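You operate a simulated robot arm through the tools that you are given. There is no shell and no other tool.

Carry out the task below with a simulated two-armed robot. There is one attempt and no reset: what you move stays moved.

JOB
Plug the lamp in and set it to white light, brightest step.
Fine: yellow plug in the small grey box before its switch goes on; press the controller's buttons where it lies.

Only the result counts: the job must be done as asked and must still hold three seconds after the hand-in. Knocking over, shifting, dropping, spilling or breaking anything else fails it.

ROBOT AND FRAMES
Two 7-joint arms with fingered hands on one trunk that stands fixed in place. Base frame: the origin is at the foot of the trunk, x ahead of it, y to its left, z up; the work surface is at about z = 800. Units: mm, degrees, N and s.
The left shoulder is at [30, 119, 1069], the right one opposite. With the tool pointing down near the work surface each hand reaches from about 320 to 760 mm from the base axis, measured 20 degrees to its own side. Payload 3.8 kg a hand.
The tool frame of a hand sits at the grasp point between the pads (the TCP): z along the fingers, y along the line on which they close. The tips reach 25 mm beyond it. Largest opening 88 mm; the body of the gripper starts 29 mm behind the TCP. The gripper is a hand of 4 fingers: y runs from the thumb to the fingers, the wrist lies at [-13, -106, -174] in the tool frame.
Orientation is that of the tool frame in the base frame, as [roll, pitch, yaw] about the fixed x, y, z axes, in that order (R = Rz(yaw) Ry(pitch) Rx(roll)). With the fingers straight down and the wrist toward the robot, the tool's x, y and z point along [0, 1, 0], [1, 0, 0] and [0, 0, -1] of the base frame.

CONTROLS
- The arms move only by the tool play_rows. It takes "left_targets", "right_targets" or both (then of equal length, played together; a hand with none holds still); each is text: rows parted by semicolons, each of 6 numbers parted by spaces: the shift along the base's x, y, z in units of 400 mm (1.0 is 400 mm), then the turn, a rotation vector about the base's x, y, z in units of 60 degrees (1.0 is 60 degrees). In form: dx dy dz ax ay az; .... A call has 1 to 20 rows; each row is the pose to reach, as a shift and turn from the pose commanded when the call began. A call with a number of a shift or a turn outside -1 to 1 is refused whole. Rows are played at 5 a second. More than 50 mm and 8.6 degrees between two rows, and nothing of the call is played. A pose out of reach is approached as far as the arm can. The call stops where the force on the tool passes 40 N (or 10 N more than at its start, if that is more) or the arm is blocked; 0.2 s more then pass. In this call time passes only in rows, and 0.2 s behind the last. The reply holds the time, the measured pose of the TCP, the force on the tool along the base axes, the opening and the grip force, in the units named above and with some noise, with the torque about the TCP (base axes, N m) and any sound that the robot's microphone picked up.
- Cameras (640 x 400 px; columns grow to the right, rows downward): "scene" is now at [67, -2.4, 1623.6]; the picture's right is [-0.11, -0.99, 0.00], its down [-0.81, 0.09, -0.58] and it looks along [0.58, -0.06, -0.81] (base axes); focal length 375 px, centre (320, 200). "left" rides on the left gripper at [-64, -83, -98] in its tool frame; the picture's right is [-0.62, -0.37, 0.69], its down [0.71, -0.63, 0.30] and it looks along [0.32, 0.68, 0.65] (tool axes); focal length 265 px, centre (320, 200). "right" rides on the right gripper at [64, -83, -98] in its tool frame; the picture's right is [-0.62, 0.37, -0.69], its down [-0.71, -0.63, 0.30] and it looks along [-0.32, 0.68, 0.65] (tool axes); focal length 265 px, centre (320, 200). There is no depth. A picture from a camera that has moved, and an enlarged one, comes with that camera's place and axes in the base frame and with its lens. The place of the scene camera against the robot may be out by one fixed shift of up to 25 mm in any direction.
- get_image(camera): a new picture of that camera. No time passes.
- raise_lower(by): slides the trunk up (or, below 0, down) by that many mm; the arms and the scene camera ride with it, the base frame stays. It gives what a move gives, with no picture.
- move_fingers(index, middle, ring, thumb_bend, thumb_turn, hand): sets how far each is bent, from 0 (flat) to 1 (curled in); at 0.3 the hand is open as for a grip, at 0.7 the pads meet at the TCP. One left out holds its place. A second passes; each finger stops where it meets its share of the squeeze, and holds until it gets a number again. It is the only way to open and close the hand. It gives what a move gives, with no picture; readings hold the bend of each and the force on the fingers (four entries, about 0 where the hand has none), thumb and palm. thumb_turn goes from beside the hand (0) to across from the fingers (1), as for a grip.
- head_to(pan, tilt): turns the head with the scene camera to pan (to the left, within 120 degrees either way) and tilt (down, from -29 to 69), counted from straight ahead of the robot. It gives what a move gives.
- close_up(camera, box): a new picture of the part [left, top, right, bottom] of that camera's present view, enlarged. No time passes.
- job_done(): hands the job in; it is judged then, once.

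Places have to be worked out from the pictures, the camera data and where the tool is seen. Open the grippers and draw the arms clear of the work before you hand the job in, unless the task says otherwise.

The tools are called after ">>>" as a command line: name --argument value ..., lists and objects as JSON in quotes. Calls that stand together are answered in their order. play_rows: Moves the arms, as the interface text tells. Its arguments: {"type":"object","properties":{"left_targets":{"type":"string"},"right_targets":{"type":"string"}},"required":[]} The other tools are called the same way: raise_lower (by) slides the trunk up or down; move_fingers (index, middle, ring, thumb_bend, thumb_turn, hand) moves the fingers one by one; head_to (pan, tilt) turns the head that bears the scene camera; get_image (camera) takes a picture; close_up (camera, box) takes an enlarged picture of a part of a camera's view; job_done () hands the job in.

At the start:

```text
clock: 0.0
left_eef_pos: [446.8, 236.8, 1122.2]
left_ee_rot: [179.9, -0.1, 90.0]
left_contact_force: [0.0, -0.3, 0.1]
left_wrist_torque: [-0.02, 0.0, -0.01]
left_gripper_width: 87.7
left_finger_force: 0.0
left_shape: jaw
left_bend: [0.3, 0.3, 0.3, 0.3, 0.98]
left_finger forces: [0.0, 0.0, 0.1, 0.0, 0.0, 0.1]
right_eef_pos: [577.6, -210.8, 1084.8]
right_ee_rot: [179.9, 0.0, 90.1]
right_contact_force: [0.1, -0.2, 0.4]
right_wrist_torque: [0.03, 0.02, 0.02]
right_gripper_width: 87.6
right_finger_force: 0.1
right_shape: jaw
right_bend: [0.3, 0.3, 0.3, 0.3, 0.98]
right_finger forces: [0.1, 0.0, 0.1, 0.0, 0.0, 0.1]
trunk travel left (down, up): [-225.0, 365.0]
head pan, tilt: [-6.2, 54.5]
```

scene: 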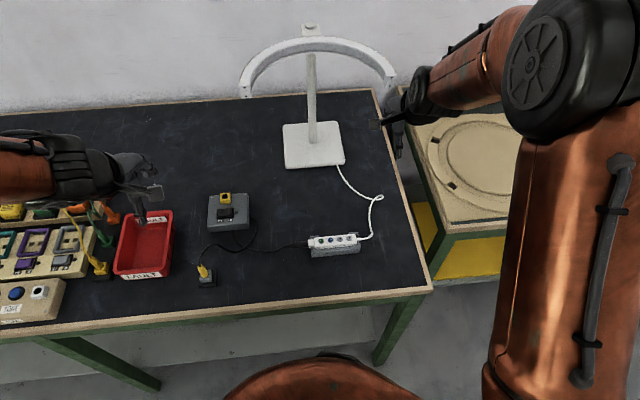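
right: 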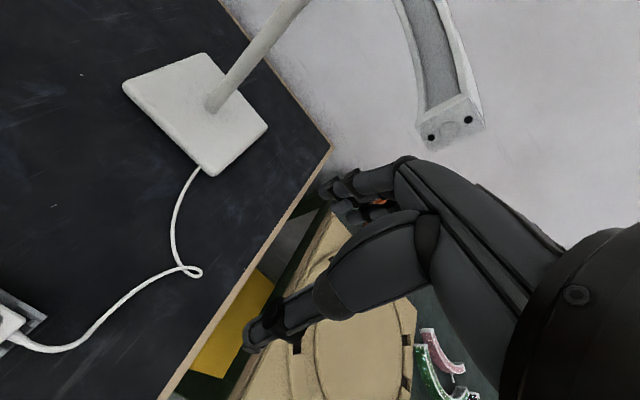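
left: 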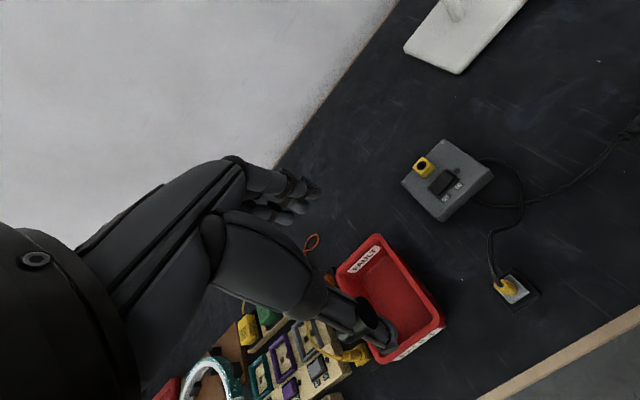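

I start by looking closer at the grey box, the yellow plug and the lamp's controller in the scene view.

>>> close_up --camera "scene" --box '[180, 170, 290, 300]'

>>> close_up --camera "scene" --box '[290, 210, 400, 280]'

>>> close_up --camera "left" --box '[380, 120, 580, 320]'

>>> close_up --camera "scene" --box '[220, 10, 420, 180]'

```text
3.08 times, centred on (235, 235) of scene
camera zoom: at [67.0, -2.4, 1623.6], right [-0.11, -0.99, 0.0], down [-0.81, 0.09, -0.58], along [0.58, -0.06, -0.81], focal length 1155 px, centre (582, 92)
```

zoom: 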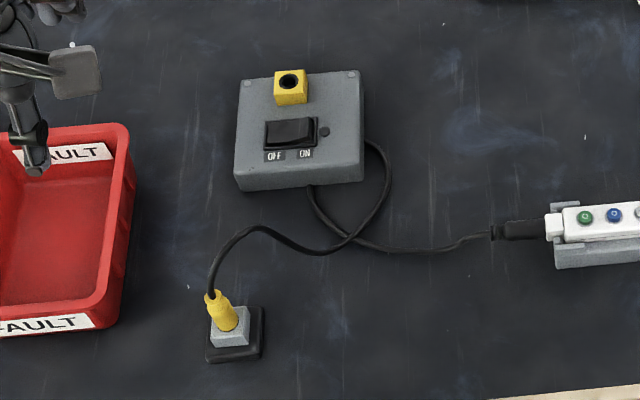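

```text
5.71 times, centred on (345, 245) of scene
camera zoom: at [67.0, -2.4, 1623.6], right [-0.11, -0.99, 0.0], down [-0.81, 0.09, -0.58], along [0.58, -0.06, -0.81], focal length 2145 px, centre (177, -57)
```

zoom: 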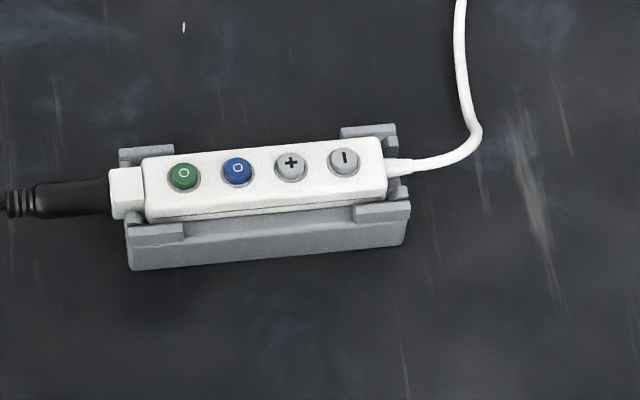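

```text
2.00 times, centred on (480, 220) of left
camera zoom: at [363.3, 173.2, 1218.5], right [-0.37, -0.62, -0.69], down [-0.63, 0.71, -0.3], along [0.68, 0.32, -0.65], focal length 531 px, centre (0, 160)
```

zoom: 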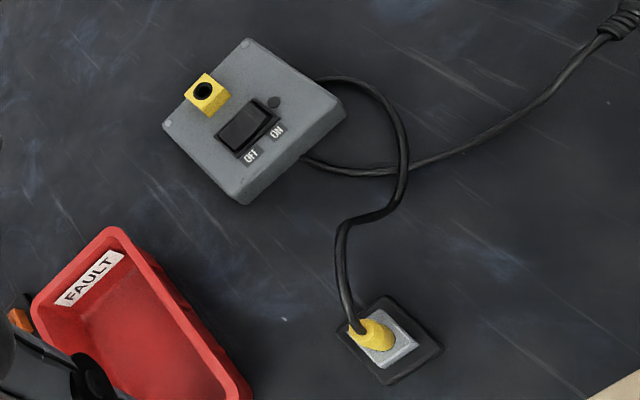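

```text
2.35 times, centred on (320, 95) of scene
camera zoom: at [67.0, -2.4, 1623.6], right [-0.11, -0.99, 0.0], down [-0.81, 0.09, -0.58], along [0.58, -0.06, -0.81], focal length 883 px, centre (320, 447)
```

zoom: 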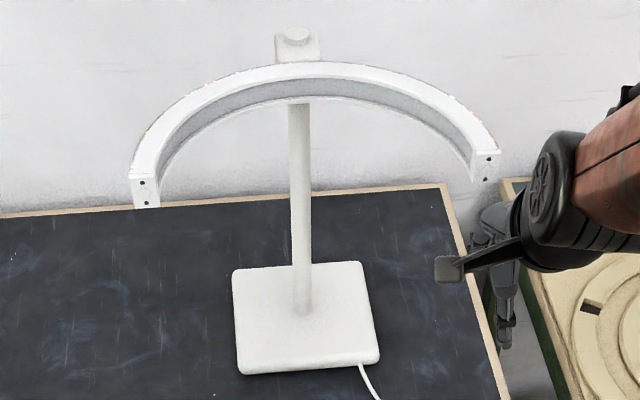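

The yellow plug stands in a parking block at about (425–450, 210), the grey box with rocker and yellow socket is behind it, and the controller lies in a cradle to the right. I look closer at the plug, the box, and both hands.

>>> close_up --camera "left" --box '[480, 250, 560, 320]'

>>> close_up --camera "left" --box '[390, 130, 500, 230]'

>>> close_up --camera "scene" --box '[180, 250, 240, 300]'

>>> close_up --camera "scene" --box '[0, 110, 180, 320]'

>>> close_up --camera "left" --box '[160, 130, 440, 380]'

```text
5.71 times, centred on (520, 285) of left
camera zoom: at [363.3, 173.2, 1218.5], right [-0.37, -0.62, -0.69], down [-0.63, 0.71, -0.3], along [0.68, 0.32, -0.65], focal length 1517 px, centre (-823, -286)
```

zoom: 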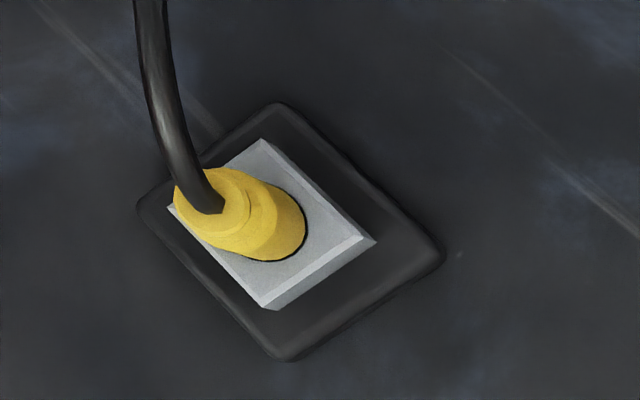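

```text
4.00 times, centred on (445, 180) of left
camera zoom: at [363.3, 173.2, 1218.5], right [-0.37, -0.62, -0.69], down [-0.63, 0.71, -0.3], along [0.68, 0.32, -0.65], focal length 1062 px, centre (-180, 280)
```

zoom: 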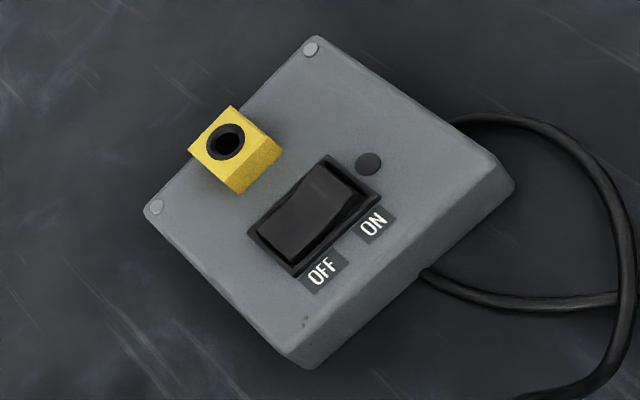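

```text
8.00 times, centred on (210, 275) of scene
camera zoom: at [67.0, -2.4, 1623.6], right [-0.11, -0.99, 0.0], down [-0.81, 0.09, -0.58], along [0.58, -0.06, -0.81], focal length 3003 px, centre (1200, -400)
```

zoom: 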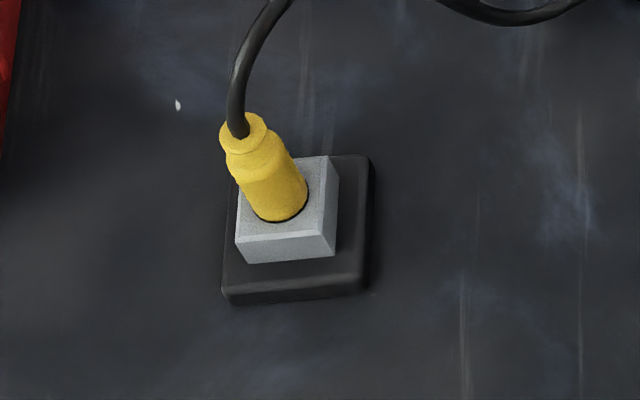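

```text
1.90 times, centred on (90, 215) of scene
camera zoom: at [67.0, -2.4, 1623.6], right [-0.11, -0.99, 0.0], down [-0.81, 0.09, -0.58], along [0.58, -0.06, -0.81], focal length 715 px, centre (758, 171)
```

zoom: 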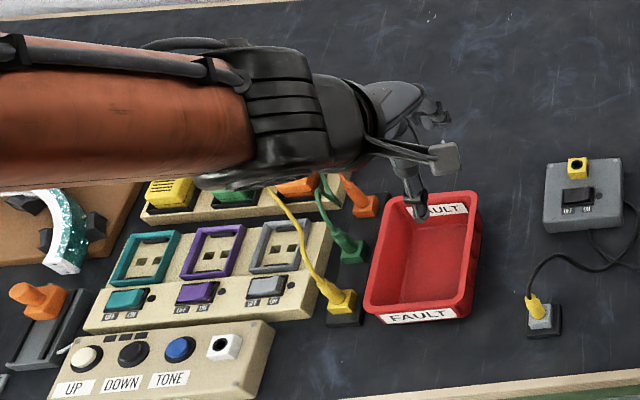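

```text
1.60 times, centred on (300, 255) of left
camera zoom: at [363.3, 173.2, 1218.5], right [-0.37, -0.62, -0.69], down [-0.63, 0.71, -0.3], along [0.68, 0.32, -0.65], focal length 425 px, centre (352, 112)
```

zoom: 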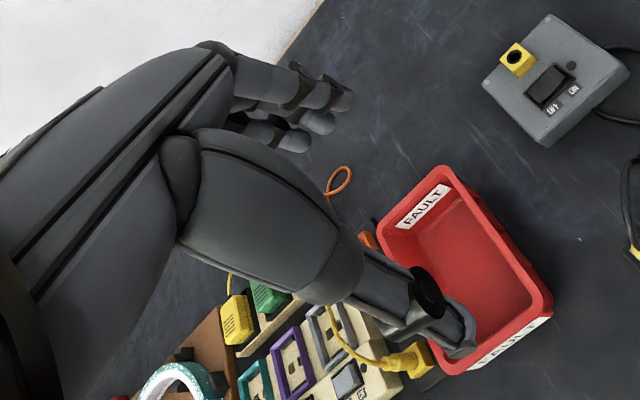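

The plug's cable leaves its top toward +x, so I want to close the left hand along the base y axis (yaw 0). I turn the left hand by -60 degrees while moving it toward a hover point above the plug.

>>> play_rows --left_targets "-0.006 -0.008 -0.02 0 0 -0.125; -0.012 -0.016 -0.04 0 0 -0.25; -0.018 -0.024 -0.06 0 0 -0.375; -0.024 -0.032 -0.08 0 0 -0.5; -0.03 -0.04 -0.1 0 0 -0.625; -0.036 -0.048 -0.12 0 0 -0.75; -0.042 -0.056 -0.14 0 0 -0.875; -0.048 -0.064 -0.16 0 0 -1.0"

```text
clock: 1.8
left_eef_pos: [429.4, 210.7, 1056.9]
left_ee_rot: [180.0, 0.0, 29.9]
left_contact_force: [-0.2, -0.5, -0.3]
left_wrist_torque: [0.0, 0.0, -0.01]
left_gripper_width: 87.6
left_finger_force: 0.1
left_shape: jaw
left_bend: [0.3, 0.3, 0.3, 0.3, 0.98]
left_finger forces: [0.0, 0.1, 0.0, 0.1, 0.0, 0.1]
right_eef_pos: [576.7, -211.9, 1085.0]
right_ee_rot: [-180.0, -0.1, 90.1]
right_contact_force: [0.1, -0.2, -0.1]
right_wrist_torque: [-0.01, 0.01, 0.01]
right_gripper_width: 87.5
right_finger_force: 0.0
right_shape: jaw
right_bend: [0.3, 0.3, 0.3, 0.3, 0.98]
right_finger forces: [0.0, 0.0, 0.0, 0.0, 0.0, 0.0]
trunk travel left (down, up): [-225.0, 365.0]
head pan, tilt: [-6.2, 54.5]
```

The turn went well, with the hand now at (429, 211, 1057), yaw 30. I turn another -30 degrees to yaw 0 and lower to about z = 1000, and then look.

>>> play_rows --left_targets "-0.002 0 -0.03 0 0 -0.125; -0.004 0 -0.06 0 0 -0.25; -0.008 0 -0.1 0 0 -0.375; -0.012 0 -0.14 0 0 -0.5; -0.012 0 -0.14 0 0 -0.5"

>>> get_image --camera "left"

>>> get_image --camera "scene"

```text
clock: 3.0
left_eef_pos: [423.1, 211.4, 1003.0]
left_ee_rot: [179.9, 0.0, -0.1]
left_contact_force: [0.4, -0.3, -0.4]
left_wrist_torque: [-0.01, 0.0, 0.0]
left_gripper_width: 87.3
left_finger_force: 0.0
left_shape: jaw
left_bend: [0.3, 0.3, 0.3, 0.3, 0.98]
left_finger forces: [0.1, 0.0, 0.0, 0.0, 0.1, 0.0]
right_eef_pos: [577.3, -211.3, 1085.9]
right_ee_rot: [179.9, 0.0, 90.0]
right_contact_force: [-0.3, 0.2, -0.5]
right_wrist_torque: [0.01, 0.01, 0.0]
right_gripper_width: 87.8
right_finger_force: 0.0
right_shape: jaw
right_bend: [0.3, 0.3, 0.3, 0.3, 0.98]
right_finger forces: [0.0, 0.0, 0.1, 0.0, 0.0, 0.0]
trunk travel left (down, up): [-225.0, 365.0]
head pan, tilt: [-6.2, 54.5]
```

```text
taken
camera left: at [357.4, 295.3, 1099.1], right [-0.62, 0.37, -0.69], down [0.72, 0.63, -0.3], along [0.32, -0.68, -0.65], focal length 265 px, centre (320, 200)
```

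left: 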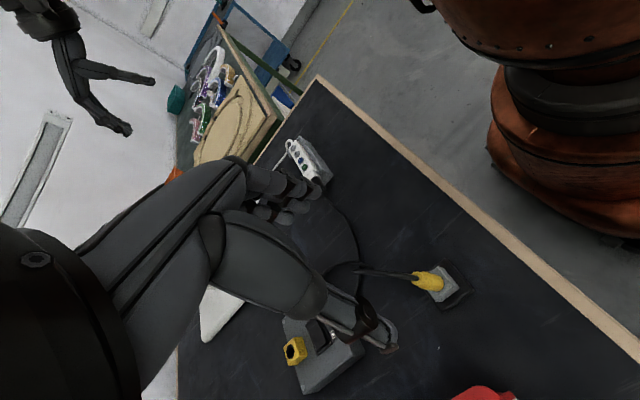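

```text
taken
camera scene: at [66.6, -2.4, 1623.6], right [-0.11, -0.99, 0.0], down [-0.81, 0.09, -0.58], along [0.58, -0.06, -0.81], focal length 375 px, centre (320, 200)
```

scene: 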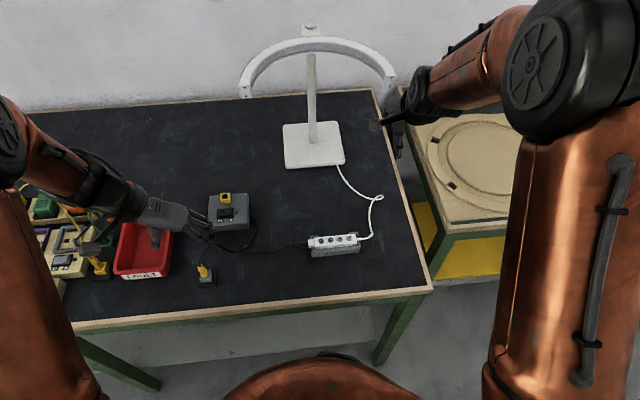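

The plug is in view of the left camera from a second position. I zoom in to triangulate its place and height.

>>> close_up --camera "left" --box '[390, 240, 490, 320]'

>>> close_up --camera "left" --box '[260, 300, 400, 400]'

>>> close_up --camera "left" --box '[160, 140, 440, 380]'

>>> close_up --camera "scene" --box '[60, 160, 260, 300]'

```text
5.00 times, centred on (440, 280) of left
camera zoom: at [357.4, 295.3, 1099.1], right [-0.62, 0.37, -0.69], down [0.72, 0.63, -0.3], along [0.32, -0.68, -0.65], focal length 1327 px, centre (-280, -200)
```

zoom: 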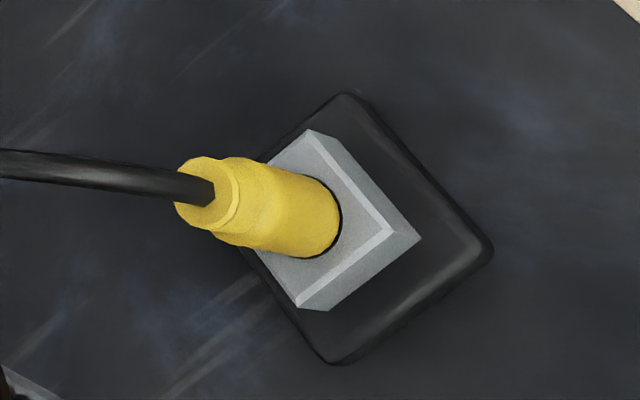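

```text
4.00 times, centred on (330, 350) of left
camera zoom: at [357.4, 295.3, 1099.1], right [-0.62, 0.37, -0.69], down [0.72, 0.63, -0.3], along [0.32, -0.68, -0.65], focal length 1062 px, centre (280, -400)
```

zoom: 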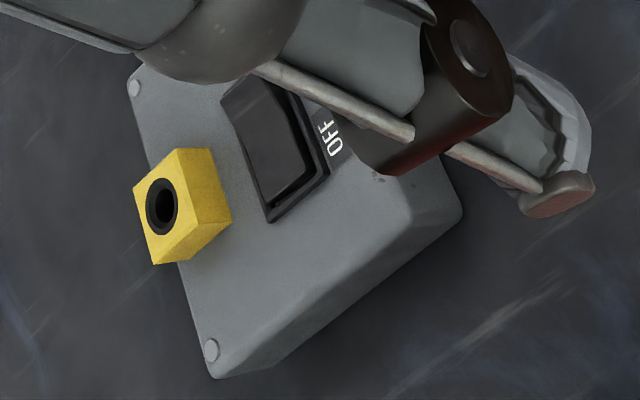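

```text
1.67 times, centred on (300, 260) of left
camera zoom: at [357.4, 295.3, 1099.1], right [-0.62, 0.37, -0.69], down [0.72, 0.63, -0.3], along [0.32, -0.68, -0.65], focal length 442 px, centre (353, 100)
```

zoom: 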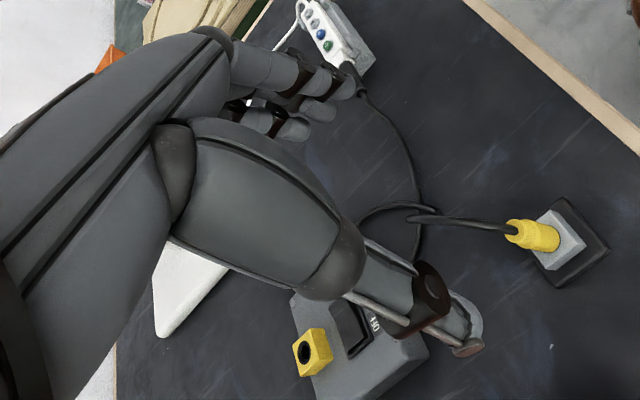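

```text
2.86 times, centred on (160, 230) of scene
camera zoom: at [66.6, -2.4, 1623.6], right [-0.11, -0.99, 0.0], down [-0.81, 0.09, -0.58], along [0.58, -0.06, -0.81], focal length 1073 px, centre (777, 114)
```

zoom: 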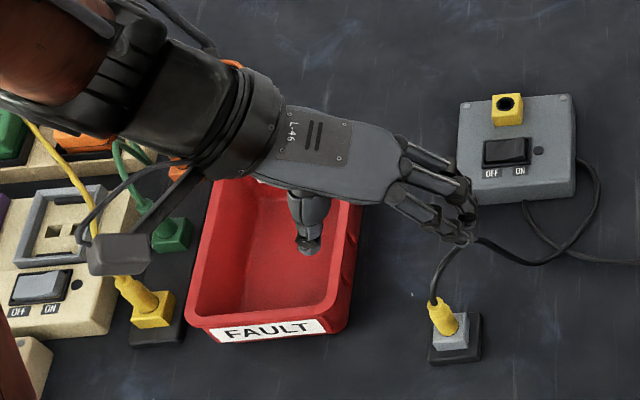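

Triangulation puts the plug's base at about (428, 212, 826) and its top at z ≈ 868, upright. I pre-close the left hand part way for clearance to the bin, and then look at where the fingers lie.

>>> move_fingers --hand "left" --index 0.5 --middle 0.5 --ring 0.5 --thumb_bend 0.5

>>> close_up --camera "left" --box '[160, 140, 480, 340]'

>>> close_up --camera "scene" --box '[100, 180, 240, 280]'

```text
clock: 4.0
left_eef_pos: [423.8, 210.6, 1002.6]
left_ee_rot: [-179.9, -0.1, -0.1]
left_contact_force: [-0.2, 0.8, 0.0]
left_wrist_torque: [0.0, -0.03, 0.03]
left_gripper_width: 42.3
left_finger_force: 0.0
left_shape: fingers
left_bend: [0.5, 0.5, 0.5, 0.5, 0.98]
left_finger forces: [0.0, 0.1, 0.0, 0.1, 0.0, 0.0]
right_eef_pos: [577.5, -212.2, 1085.3]
right_ee_rot: [180.0, 0.0, 90.1]
right_contact_force: [0.1, -0.4, 0.1]
right_wrist_torque: [-0.01, -0.03, -0.02]
right_gripper_width: 87.7
right_finger_force: 0.1
right_shape: jaw
right_bend: [0.3, 0.3, 0.3, 0.3, 0.98]
right_finger forces: [0.0, 0.0, 0.0, 0.1, 0.0, 0.0]
trunk travel left (down, up): [-225.0, 365.0]
head pan, tilt: [-6.2, 54.5]
```

```text
2.00 times, centred on (320, 240) of left
camera zoom: at [357.8, 294.9, 1099.2], right [-0.62, 0.37, -0.69], down [0.71, 0.63, -0.3], along [0.32, -0.68, -0.65], focal length 531 px, centre (320, 120)
```

zoom: 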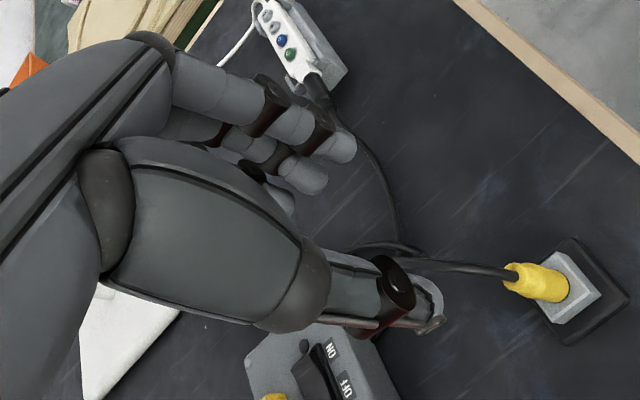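

```text
4.00 times, centred on (170, 230) of scene
camera zoom: at [67.1, -2.4, 1623.6], right [-0.11, -0.99, 0.0], down [-0.81, 0.09, -0.58], along [0.58, -0.06, -0.81], focal length 1502 px, centre (920, 80)
```

zoom: 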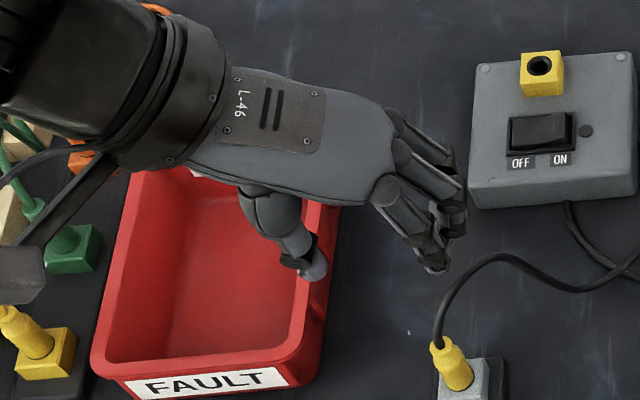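

The thumb opposes a point between the index and middle fingers, with the index toward -x; the ring finger lies on the cable's side, so I open it out of the way. Then I go to above the plug at z ≈ 915.

>>> move_fingers --hand "left" --ring 0.25

>>> play_rows --left_targets "0.005 0.0015 -0.055 0 0 0; 0.0105 0.003 -0.11 0 0 0; 0.0105 0.003 -0.165 0 0 0; 0.0105 0.003 -0.2175 0 0 0; 0.0105 0.003 -0.2175 0 0 0"

>>> close_up --camera "left" --box '[160, 120, 480, 320]'

>>> close_up --camera "scene" --box '[130, 200, 270, 300]'

```text
clock: 5.0
left_eef_pos: [423.8, 210.6, 1001.7]
left_ee_rot: [-180.0, 0.0, 0.0]
left_contact_force: [-0.7, 1.0, 0.1]
left_wrist_torque: [0.0, 0.04, -0.01]
left_gripper_width: 42.2
left_finger_force: 0.0
left_shape: fingers
left_bend: [0.5, 0.5, 0.25, 0.5, 0.98]
left_finger forces: [0.0, 0.1, 0.0, 0.0, 0.0, 0.1]
right_eef_pos: [577.4, -212.0, 1085.2]
right_ee_rot: [180.0, 0.1, 90.1]
right_contact_force: [-0.3, -0.2, -0.2]
right_wrist_torque: [-0.01, 0.03, 0.01]
right_gripper_width: 87.5
right_finger_force: 0.1
right_shape: jaw
right_bend: [0.3, 0.3, 0.3, 0.3, 0.98]
right_finger forces: [0.0, 0.0, 0.1, 0.0, 0.0, 0.0]
trunk travel left (down, up): [-225.0, 365.0]
head pan, tilt: [-6.2, 54.5]
```

```text
clock: 6.2
left_eef_pos: [428.9, 212.8, 915.3]
left_ee_rot: [-180.0, 0.0, 0.0]
left_contact_force: [-0.2, -0.3, -0.4]
left_wrist_torque: [0.0, -0.01, -0.03]
left_gripper_width: 42.2
left_finger_force: 0.0
left_shape: fingers
left_bend: [0.5, 0.5, 0.25, 0.5, 0.98]
left_finger forces: [0.0, 0.0, 0.0, 0.0, 0.0, 0.0]
right_eef_pos: [576.4, -212.7, 1086.2]
right_ee_rot: [-180.0, 0.2, 90.0]
right_contact_force: [-0.4, 0.4, 0.3]
right_wrist_torque: [-0.01, 0.01, 0.0]
right_gripper_width: 87.8
right_finger_force: 0.1
right_shape: jaw
right_bend: [0.3, 0.3, 0.3, 0.3, 0.98]
right_finger forces: [0.0, 0.1, 0.0, 0.0, 0.1, 0.0]
trunk travel left (down, up): [-225.0, 365.0]
head pan, tilt: [-6.2, 54.5]
```

```text
2.00 times, centred on (320, 220) of left
camera zoom: at [363.4, 297.7, 1012.4], right [-0.62, 0.37, -0.69], down [0.71, 0.63, -0.3], along [0.32, -0.68, -0.65], focal length 531 px, centre (320, 160)
```

zoom: 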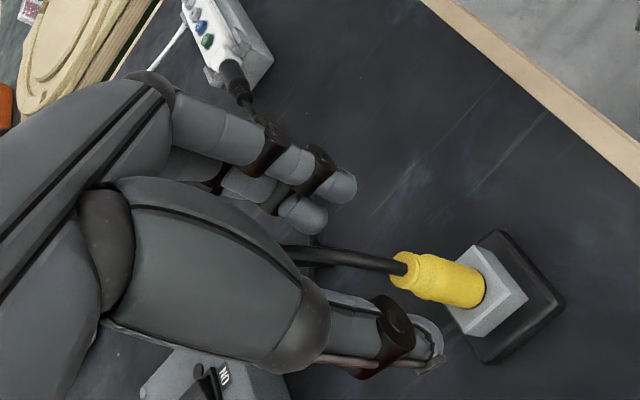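

```text
4.00 times, centred on (200, 250) of scene
camera zoom: at [66.8, -2.5, 1623.6], right [-0.11, -0.99, 0.0], down [-0.81, 0.09, -0.58], along [0.58, -0.06, -0.81], focal length 1502 px, centre (800, 0)
```

zoom: 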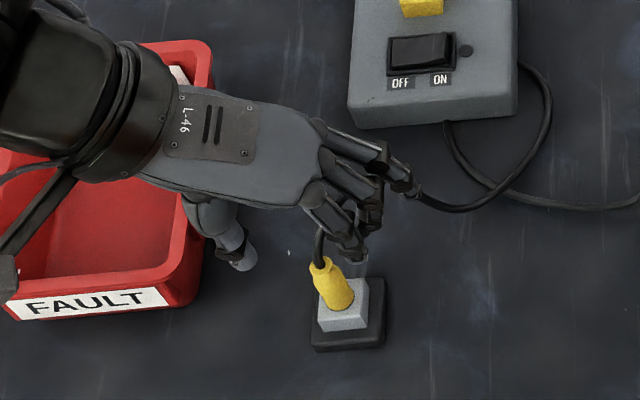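

The plug's top now resolves to (429.5, 211.5), nearly under the TCP, and the fingers straddle it well. I descend to z ≈ 880 and look again.

>>> play_rows --left_targets "0.002 -0.001 -0.03 0 0 0; 0.003 -0.001 -0.06 0 0 0; 0.003 -0.001 -0.0875 0 0 0; 0.003 -0.001 -0.0875 0 0 0"

>>> close_up --camera "left" --box '[160, 120, 480, 320]'

>>> close_up --camera "scene" --box '[130, 210, 270, 310]'

```text
clock: 7.2
left_eef_pos: [429.2, 213.0, 880.7]
left_ee_rot: [179.9, 0.1, 0.0]
left_contact_force: [-0.8, 0.6, -0.4]
left_wrist_torque: [-0.01, -0.01, -0.01]
left_gripper_width: 42.1
left_finger_force: 0.1
left_shape: fingers
left_bend: [0.5, 0.5, 0.25, 0.5, 0.98]
left_finger forces: [0.0, 0.0, 0.1, 0.1, 0.0, 0.0]
right_eef_pos: [576.4, -211.8, 1085.6]
right_ee_rot: [-180.0, 0.0, 90.0]
right_contact_force: [-0.1, -0.3, -0.9]
right_wrist_torque: [-0.01, 0.0, 0.03]
right_gripper_width: 87.7
right_finger_force: 0.1
right_shape: jaw
right_bend: [0.3, 0.3, 0.3, 0.3, 0.98]
right_finger forces: [0.1, 0.0, 0.0, 0.0, 0.0, 0.0]
trunk travel left (down, up): [-225.0, 365.0]
head pan, tilt: [-6.2, 54.5]
```

```text
2.00 times, centred on (320, 220) of left
camera zoom: at [364.8, 296.8, 976.7], right [-0.62, 0.37, -0.69], down [0.71, 0.63, -0.3], along [0.32, -0.68, -0.65], focal length 531 px, centre (320, 160)
```

zoom: 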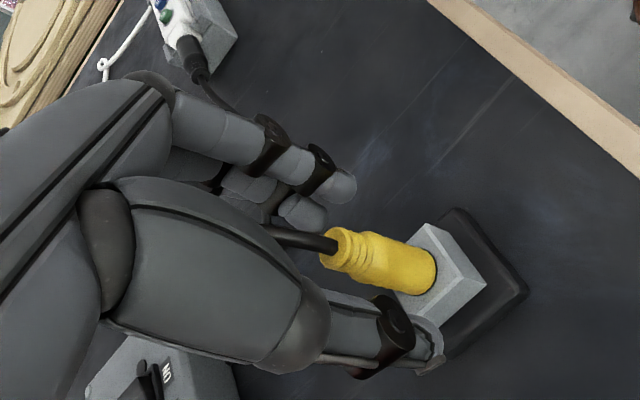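

```text
4.00 times, centred on (200, 260) of scene
camera zoom: at [67.0, -2.5, 1623.6], right [-0.11, -0.99, 0.0], down [-0.81, 0.09, -0.58], along [0.58, -0.06, -0.81], focal length 1502 px, centre (800, -40)
```

zoom: 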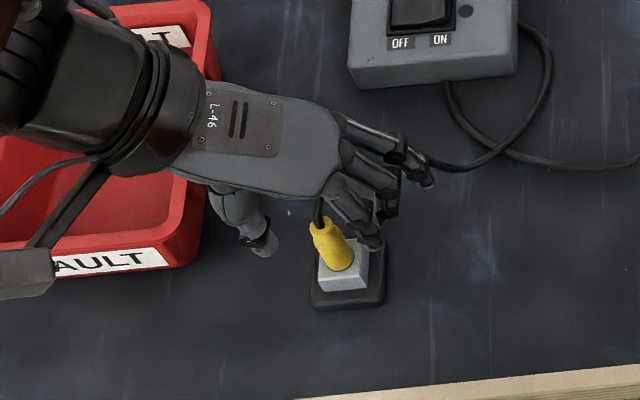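

The plug sits at about (430, 211) with its top level just below the TCP, and the thumb is clear of the bin. I lower the remaining 22 mm with a 2 mm correction in y.

>>> play_rows --left_targets "0.001 -0.004 -0.02 0 0 0; 0.001 -0.004 -0.04 0 0 0; 0.001 -0.004 -0.0555 0 0 0; 0.001 -0.004 -0.0555 0 0 0"

>>> close_up --camera "left" --box '[160, 120, 480, 320]'

>>> close_up --camera "scene" --box '[150, 220, 250, 300]'

```text
clock: 8.2
left_eef_pos: [429.9, 211.1, 858.4]
left_ee_rot: [179.9, 0.0, -0.1]
left_contact_force: [-0.5, 0.2, 0.2]
left_wrist_torque: [0.01, -0.02, 0.0]
left_gripper_width: 42.0
left_finger_force: 0.0
left_shape: fingers
left_bend: [0.5, 0.5, 0.25, 0.5, 0.98]
left_finger forces: [0.0, 0.0, 0.0, 0.0, 0.0, 0.0]
right_eef_pos: [578.0, -212.2, 1086.1]
right_ee_rot: [-179.9, 0.0, 90.0]
right_contact_force: [0.9, 1.4, 0.3]
right_wrist_torque: [-0.03, 0.01, 0.0]
right_gripper_width: 87.7
right_finger_force: 0.0
right_shape: jaw
right_bend: [0.3, 0.3, 0.3, 0.3, 0.98]
right_finger forces: [0.1, 0.2, 0.1, 0.0, 0.0, 0.1]
trunk travel left (down, up): [-225.0, 365.0]
head pan, tilt: [-6.2, 54.5]
```

```text
2.00 times, centred on (320, 220) of left
camera zoom: at [364.8, 294.3, 954.8], right [-0.62, 0.37, -0.69], down [0.71, 0.63, -0.3], along [0.32, -0.68, -0.65], focal length 531 px, centre (320, 160)
```

zoom: 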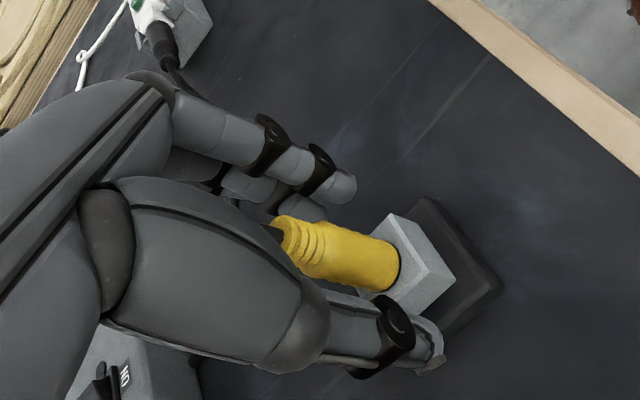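

```text
5.00 times, centred on (200, 260) of scene
camera zoom: at [67.1, -2.4, 1623.6], right [-0.11, -0.99, 0.0], down [-0.81, 0.09, -0.58], along [0.58, -0.06, -0.81], focal length 1877 px, centre (920, -100)
```

zoom: 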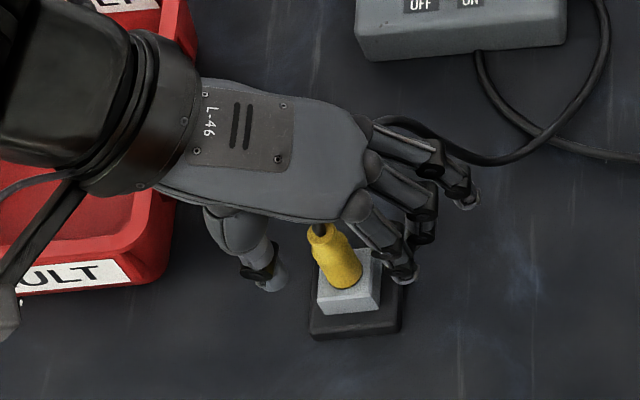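

The plug lies between thumb and fingers at TCP height, with no contact force yet. I look at the cable near the ring finger, then close index, middle and thumb gently.

>>> close_up --camera "scene" --box '[195, 235, 245, 275]'

>>> move_fingers --hand "left" --index 0.62 --middle 0.62 --thumb_bend 0.62

>>> close_up --camera "left" --box '[200, 160, 440, 310]'

>>> close_up --camera "scene" --box '[170, 230, 250, 290]'

```text
10.00 times, centred on (220, 255) of scene
camera zoom: at [67.1, -2.4, 1623.6], right [-0.11, -0.99, 0.0], down [-0.81, 0.09, -0.58], along [0.58, -0.06, -0.81], focal length 3754 px, centre (1320, -350)
```

zoom: 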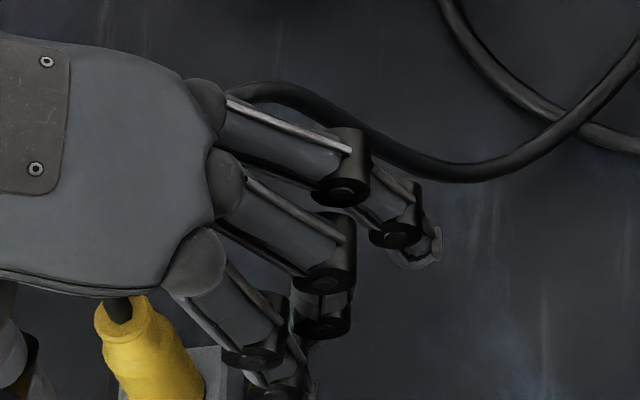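

```text
clock: 9.2
left_eef_pos: [430.2, 210.3, 857.6]
left_ee_rot: [-180.0, -0.1, 0.0]
left_contact_force: [-0.3, 1.0, 0.6]
left_wrist_torque: [0.01, -0.02, 0.02]
left_gripper_width: 15.5
left_finger_force: 0.0
left_shape: fingers
left_bend: [0.62, 0.62, 0.25, 0.62, 0.98]
left_finger forces: [0.0, 0.0, 0.1, 0.0, 0.1, 0.0]
right_eef_pos: [575.9, -211.0, 1085.5]
right_ee_rot: [179.9, 0.0, 89.9]
right_contact_force: [-0.7, -0.4, 0.4]
right_wrist_torque: [-0.03, 0.02, 0.02]
right_gripper_width: 87.5
right_finger_force: 0.1
right_shape: jaw
right_bend: [0.3, 0.3, 0.3, 0.3, 0.98]
right_finger forces: [0.0, 0.0, 0.0, 0.0, 0.0, 0.0]
trunk travel left (down, up): [-225.0, 365.0]
head pan, tilt: [-6.2, 54.5]
```

```text
2.67 times, centred on (320, 235) of left
camera zoom: at [364.8, 294.2, 954.9], right [-0.62, 0.37, -0.69], down [0.71, 0.63, -0.3], along [0.32, -0.68, -0.65], focal length 708 px, centre (320, 107)
```

zoom: 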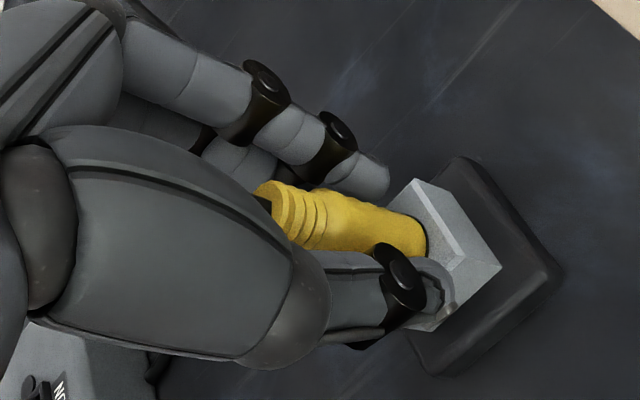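

```text
6.67 times, centred on (210, 260) of scene
camera zoom: at [67.2, -2.4, 1623.6], right [-0.11, -0.99, 0.0], down [-0.81, 0.09, -0.58], along [0.58, -0.06, -0.81], focal length 2503 px, centre (1053, -200)
```

zoom: 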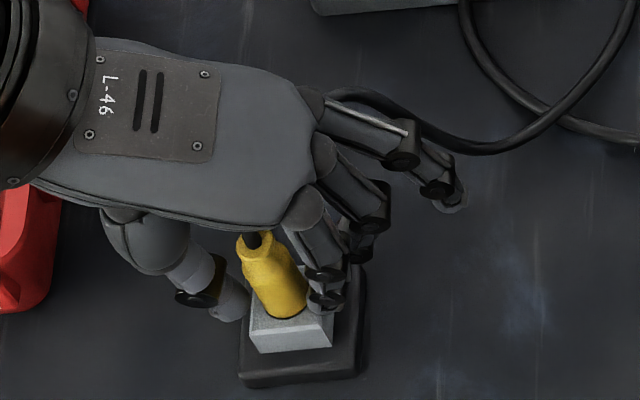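

At a 15.5 mm gap there is still no contact force. I close further so the fingers grip the plug.

>>> move_fingers --hand "left" --index 0.85 --middle 0.85 --thumb_bend 0.85

>>> close_up --camera "left" --box '[200, 160, 440, 310]'

>>> close_up --camera "scene" --box '[170, 230, 250, 290]'

```text
clock: 10.2
left_eef_pos: [430.6, 210.7, 857.8]
left_ee_rot: [180.0, 0.1, 0.0]
left_contact_force: [-0.5, -0.3, -0.3]
left_wrist_torque: [0.0, -0.01, -0.01]
left_gripper_width: 0.0
left_finger_force: 15.5
left_shape: fingers
left_bend: [0.74, 0.85, 0.25, 0.79, 0.92]
left_finger forces: [7.1, 10.0, 0.0, 0.0, 13.7, 0.0]
right_eef_pos: [577.2, -212.0, 1086.0]
right_ee_rot: [180.0, 0.0, 90.0]
right_contact_force: [-0.6, 0.2, -0.3]
right_wrist_torque: [0.0, -0.01, -0.02]
right_gripper_width: 87.4
right_finger_force: 0.1
right_shape: jaw
right_bend: [0.3, 0.3, 0.3, 0.3, 0.98]
right_finger forces: [0.1, 0.0, 0.0, 0.0, 0.0, 0.1]
trunk travel left (down, up): [-225.0, 365.0]
head pan, tilt: [-6.2, 54.5]
```

```text
2.67 times, centred on (320, 235) of left
camera zoom: at [364.8, 294.2, 954.9], right [-0.62, 0.37, -0.69], down [0.71, 0.63, -0.3], along [0.32, -0.68, -0.65], focal length 708 px, centre (320, 107)
```

zoom: 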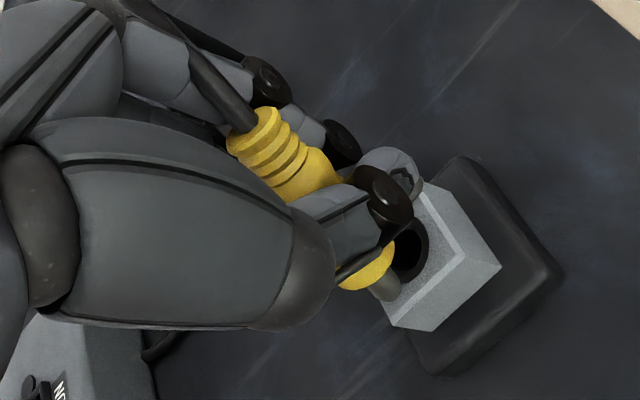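

```text
6.67 times, centred on (210, 260) of scene
camera zoom: at [67.1, -2.4, 1623.6], right [-0.11, -0.99, 0.0], down [-0.81, 0.09, -0.58], along [0.58, -0.06, -0.81], focal length 2503 px, centre (1053, -200)
```

zoom: 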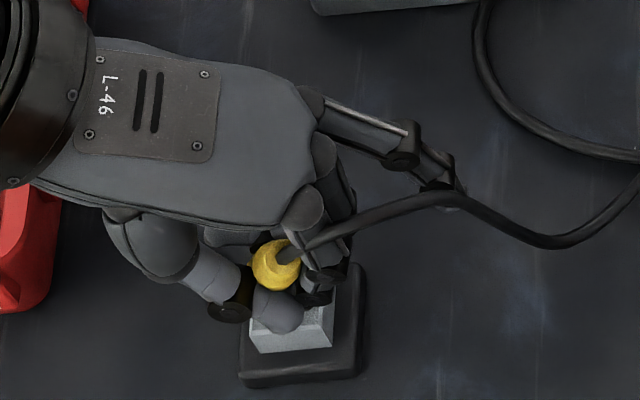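

The squeeze popped the plug's pin out of the park hole and tilted it, but it is gripped (about 15 N). I look closely at how it sits in the fingers before moving.

>>> close_up --camera "left" --box '[260, 180, 380, 280]'

>>> close_up --camera "scene" --box '[185, 245, 235, 290]'

>>> get_image --camera "right"

```text
4.00 times, centred on (320, 230) of left
camera zoom: at [364.8, 294.2, 954.9], right [-0.62, 0.37, -0.69], down [0.71, 0.63, -0.3], along [0.32, -0.68, -0.65], focal length 1062 px, centre (320, 80)
```

zoom: 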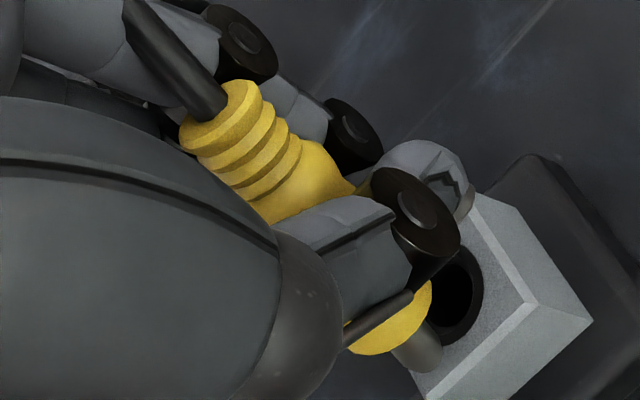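

```text
8.89 times, centred on (210, 268) of scene
camera zoom: at [67.1, -2.4, 1623.6], right [-0.11, -0.99, 0.0], down [-0.81, 0.09, -0.58], along [0.58, -0.06, -0.81], focal length 3337 px, centre (1298, -400)
```

zoom: 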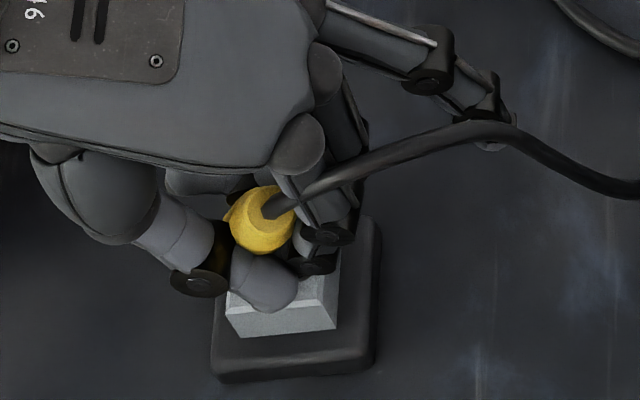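

```text
taken
camera right: at [495.2, -146.9, 1183.3], right [0.37, -0.62, 0.69], down [-0.63, -0.71, -0.3], along [0.68, -0.32, -0.65], focal length 265 px, centre (320, 200)
```

right: 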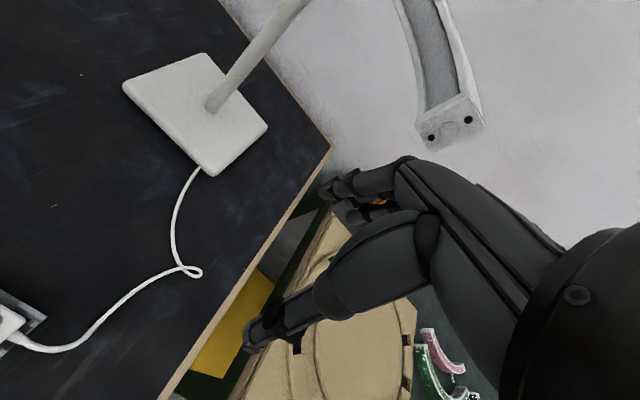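

The plug is wedged, leaning, between thumb, index and middle. I lift slowly by 60 mm to get the pin clear of the block and check that the grip holds.

>>> play_rows --left_targets "0 0 0.02 0 0 0; 0 0 0.045 0 0 0; 0 0 0.075 0 0 0; 0 0 0.11 0 0 0; 0 0 0.15 0 0 0; 0 0 0.15 0 0 0"

>>> close_up --camera "left" --box '[240, 180, 400, 280]'

>>> close_up --camera "scene" --box '[160, 210, 260, 290]'

```text
clock: 11.6
left_eef_pos: [430.2, 209.9, 916.2]
left_ee_rot: [-180.0, 0.2, 0.0]
left_contact_force: [0.0, -0.6, 0.3]
left_wrist_torque: [0.01, -0.03, 0.0]
left_gripper_width: 0.0
left_finger_force: 15.9
left_shape: fingers
left_bend: [0.74, 0.85, 0.25, 0.79, 0.92]
left_finger forces: [7.2, 9.9, 0.0, 0.0, 13.7, 0.1]
right_eef_pos: [578.4, -211.6, 1085.3]
right_ee_rot: [180.0, 0.0, 89.9]
right_contact_force: [0.6, -0.1, -0.1]
right_wrist_torque: [-0.01, -0.01, 0.0]
right_gripper_width: 87.8
right_finger_force: 0.2
right_shape: jaw
right_bend: [0.3, 0.3, 0.3, 0.3, 0.98]
right_finger forces: [0.1, 0.1, 0.0, 0.0, 0.0, 0.0]
trunk travel left (down, up): [-225.0, 365.0]
head pan, tilt: [-6.2, 54.5]
```

```text
4.00 times, centred on (320, 230) of left
camera zoom: at [364.8, 294.2, 1014.4], right [-0.62, 0.37, -0.69], down [0.71, 0.63, -0.31], along [0.32, -0.68, -0.65], focal length 1062 px, centre (320, 80)
```

zoom: 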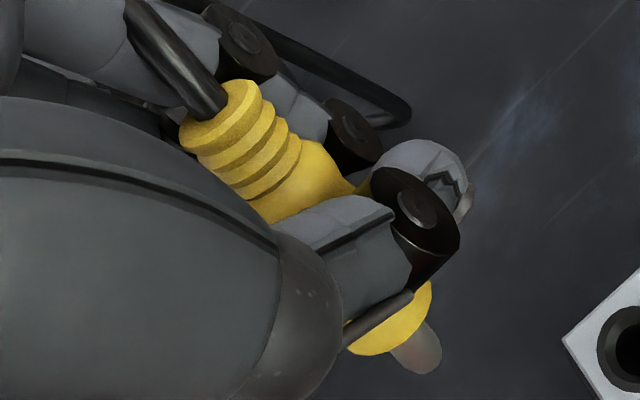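

```text
5.00 times, centred on (210, 250) of scene
camera zoom: at [67.4, -2.3, 1623.6], right [-0.11, -0.99, 0.0], down [-0.81, 0.09, -0.58], along [0.58, -0.06, -0.81], focal length 1877 px, centre (870, -50)
```

zoom: 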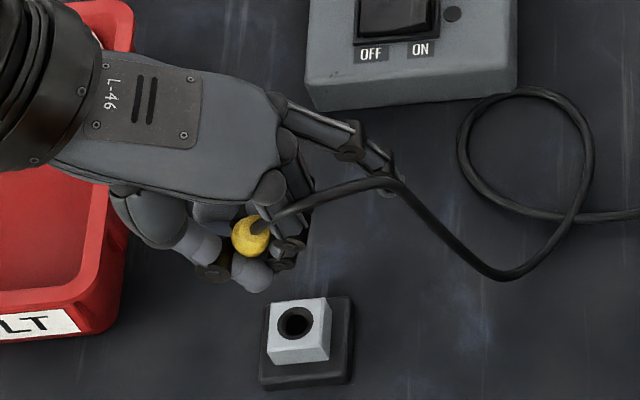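

The plug is held firmly, tilted about 29 degrees (its lower end toward +x, +y). I raise the hand and turn it so the plug should come upright, then check from the scene camera.

>>> play_rows --left_targets "0 0 0.03 -0.06 0.053 0; 0 0 0.06 -0.12 0.106 0; 0 0 0.09 -0.18 0.16 0; 0 0 0.12 -0.24 0.213 0; 0 0 0.14 -0.30 0.266 0; 0 0 0.15 -0.363 0.319 0; 0 0 0.15 -0.363 0.319 0"

>>> get_image --camera "scene"

>>> close_up --camera "left" --box '[240, 180, 400, 280]'

```text
clock: 13.2
left_eef_pos: [429.5, 210.4, 978.2]
left_ee_rot: [157.4, 18.7, -3.8]
left_contact_force: [0.2, -0.3, 0.9]
left_wrist_torque: [0.03, -0.01, 0.0]
left_gripper_width: 0.0
left_finger_force: 15.2
left_shape: fingers
left_bend: [0.74, 0.86, 0.25, 0.79, 0.92]
left_finger forces: [7.4, 10.2, 0.0, 0.0, 13.6, 0.0]
right_eef_pos: [577.2, -213.1, 1085.3]
right_ee_rot: [180.0, 0.0, 89.9]
right_contact_force: [0.5, 0.4, 0.0]
right_wrist_torque: [0.0, 0.02, 0.02]
right_gripper_width: 87.9
right_finger_force: 0.1
right_shape: jaw
right_bend: [0.3, 0.3, 0.3, 0.3, 0.98]
right_finger forces: [0.0, 0.0, 0.0, 0.1, 0.0, 0.1]
trunk travel left (down, up): [-225.0, 365.0]
head pan, tilt: [-6.2, 54.5]
```

```text
taken
camera scene: at [67.0, -2.7, 1623.6], right [-0.11, -0.99, 0.0], down [-0.81, 0.09, -0.58], along [0.58, -0.06, -0.81], focal length 375 px, centre (320, 200)
```

scene: 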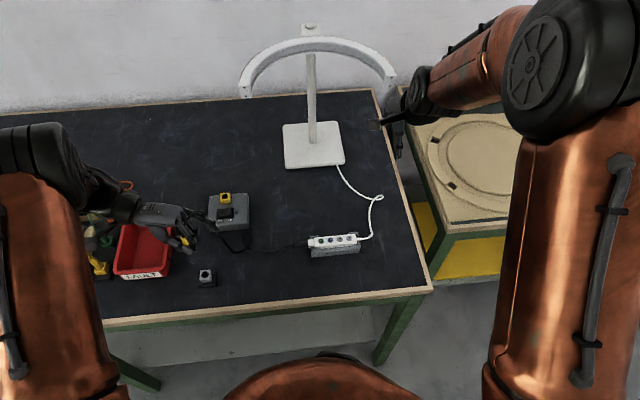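

```text
4.00 times, centred on (320, 230) of left
camera zoom: at [394.8, 328.6, 1052.1], right [-0.83, 0.13, -0.54], down [0.54, 0.43, -0.73], along [0.14, -0.89, -0.43], focal length 1062 px, centre (320, 80)
```

zoom: 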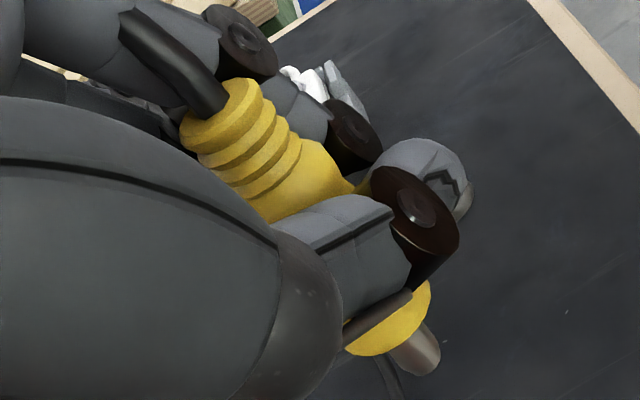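

From the left camera the plug's axis now agrees with the vertical to about a degree. I zoom in the scene camera to check it from the other direction.

>>> close_up --camera "scene" --box '[160, 210, 220, 260]'

>>> close_up --camera "scene" --box '[110, 180, 270, 300]'

```text
8.00 times, centred on (190, 235) of scene
camera zoom: at [67.0, -2.7, 1623.6], right [-0.11, -0.99, 0.0], down [-0.81, 0.09, -0.58], along [0.58, -0.06, -0.81], focal length 3003 px, centre (1360, -80)
```

zoom: 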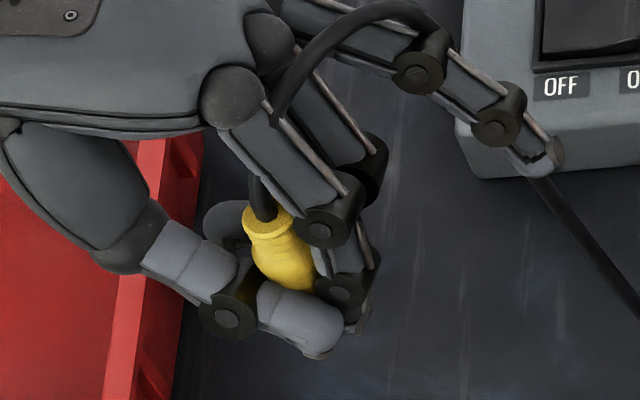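

```text
3.33 times, centred on (190, 240) of scene
camera zoom: at [67.0, -2.7, 1623.6], right [-0.11, -0.99, 0.0], down [-0.81, 0.09, -0.58], along [0.58, -0.06, -0.81], focal length 1251 px, centre (753, 67)
```

zoom: 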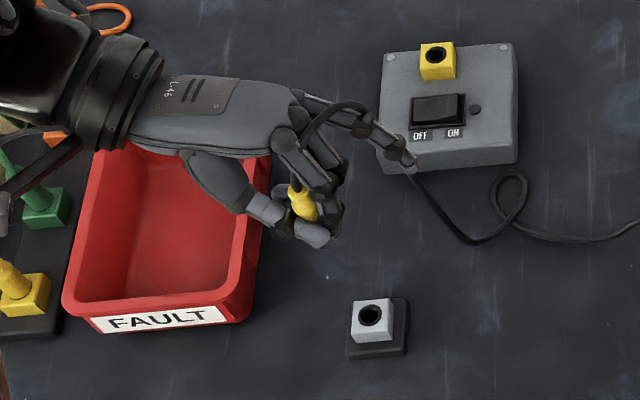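

>>> close_up --camera "scene" --box '[184, 228, 208, 250]'

```text
16.00 times, centred on (196, 239) of scene
camera zoom: at [67.0, -2.7, 1623.6], right [-0.11, -0.99, 0.0], down [-0.81, 0.09, -0.58], along [0.58, -0.06, -0.81], focal length 6007 px, centre (2304, -424)
```

zoom: 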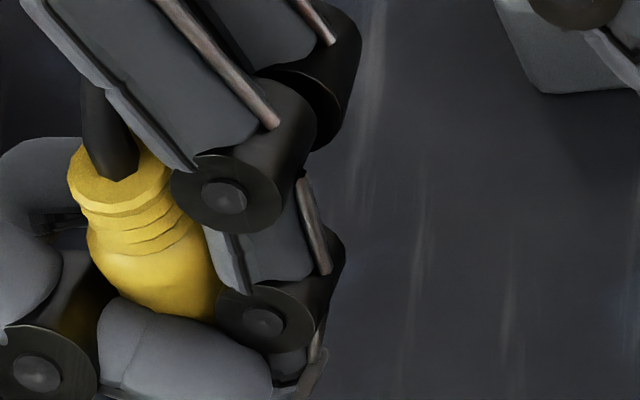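

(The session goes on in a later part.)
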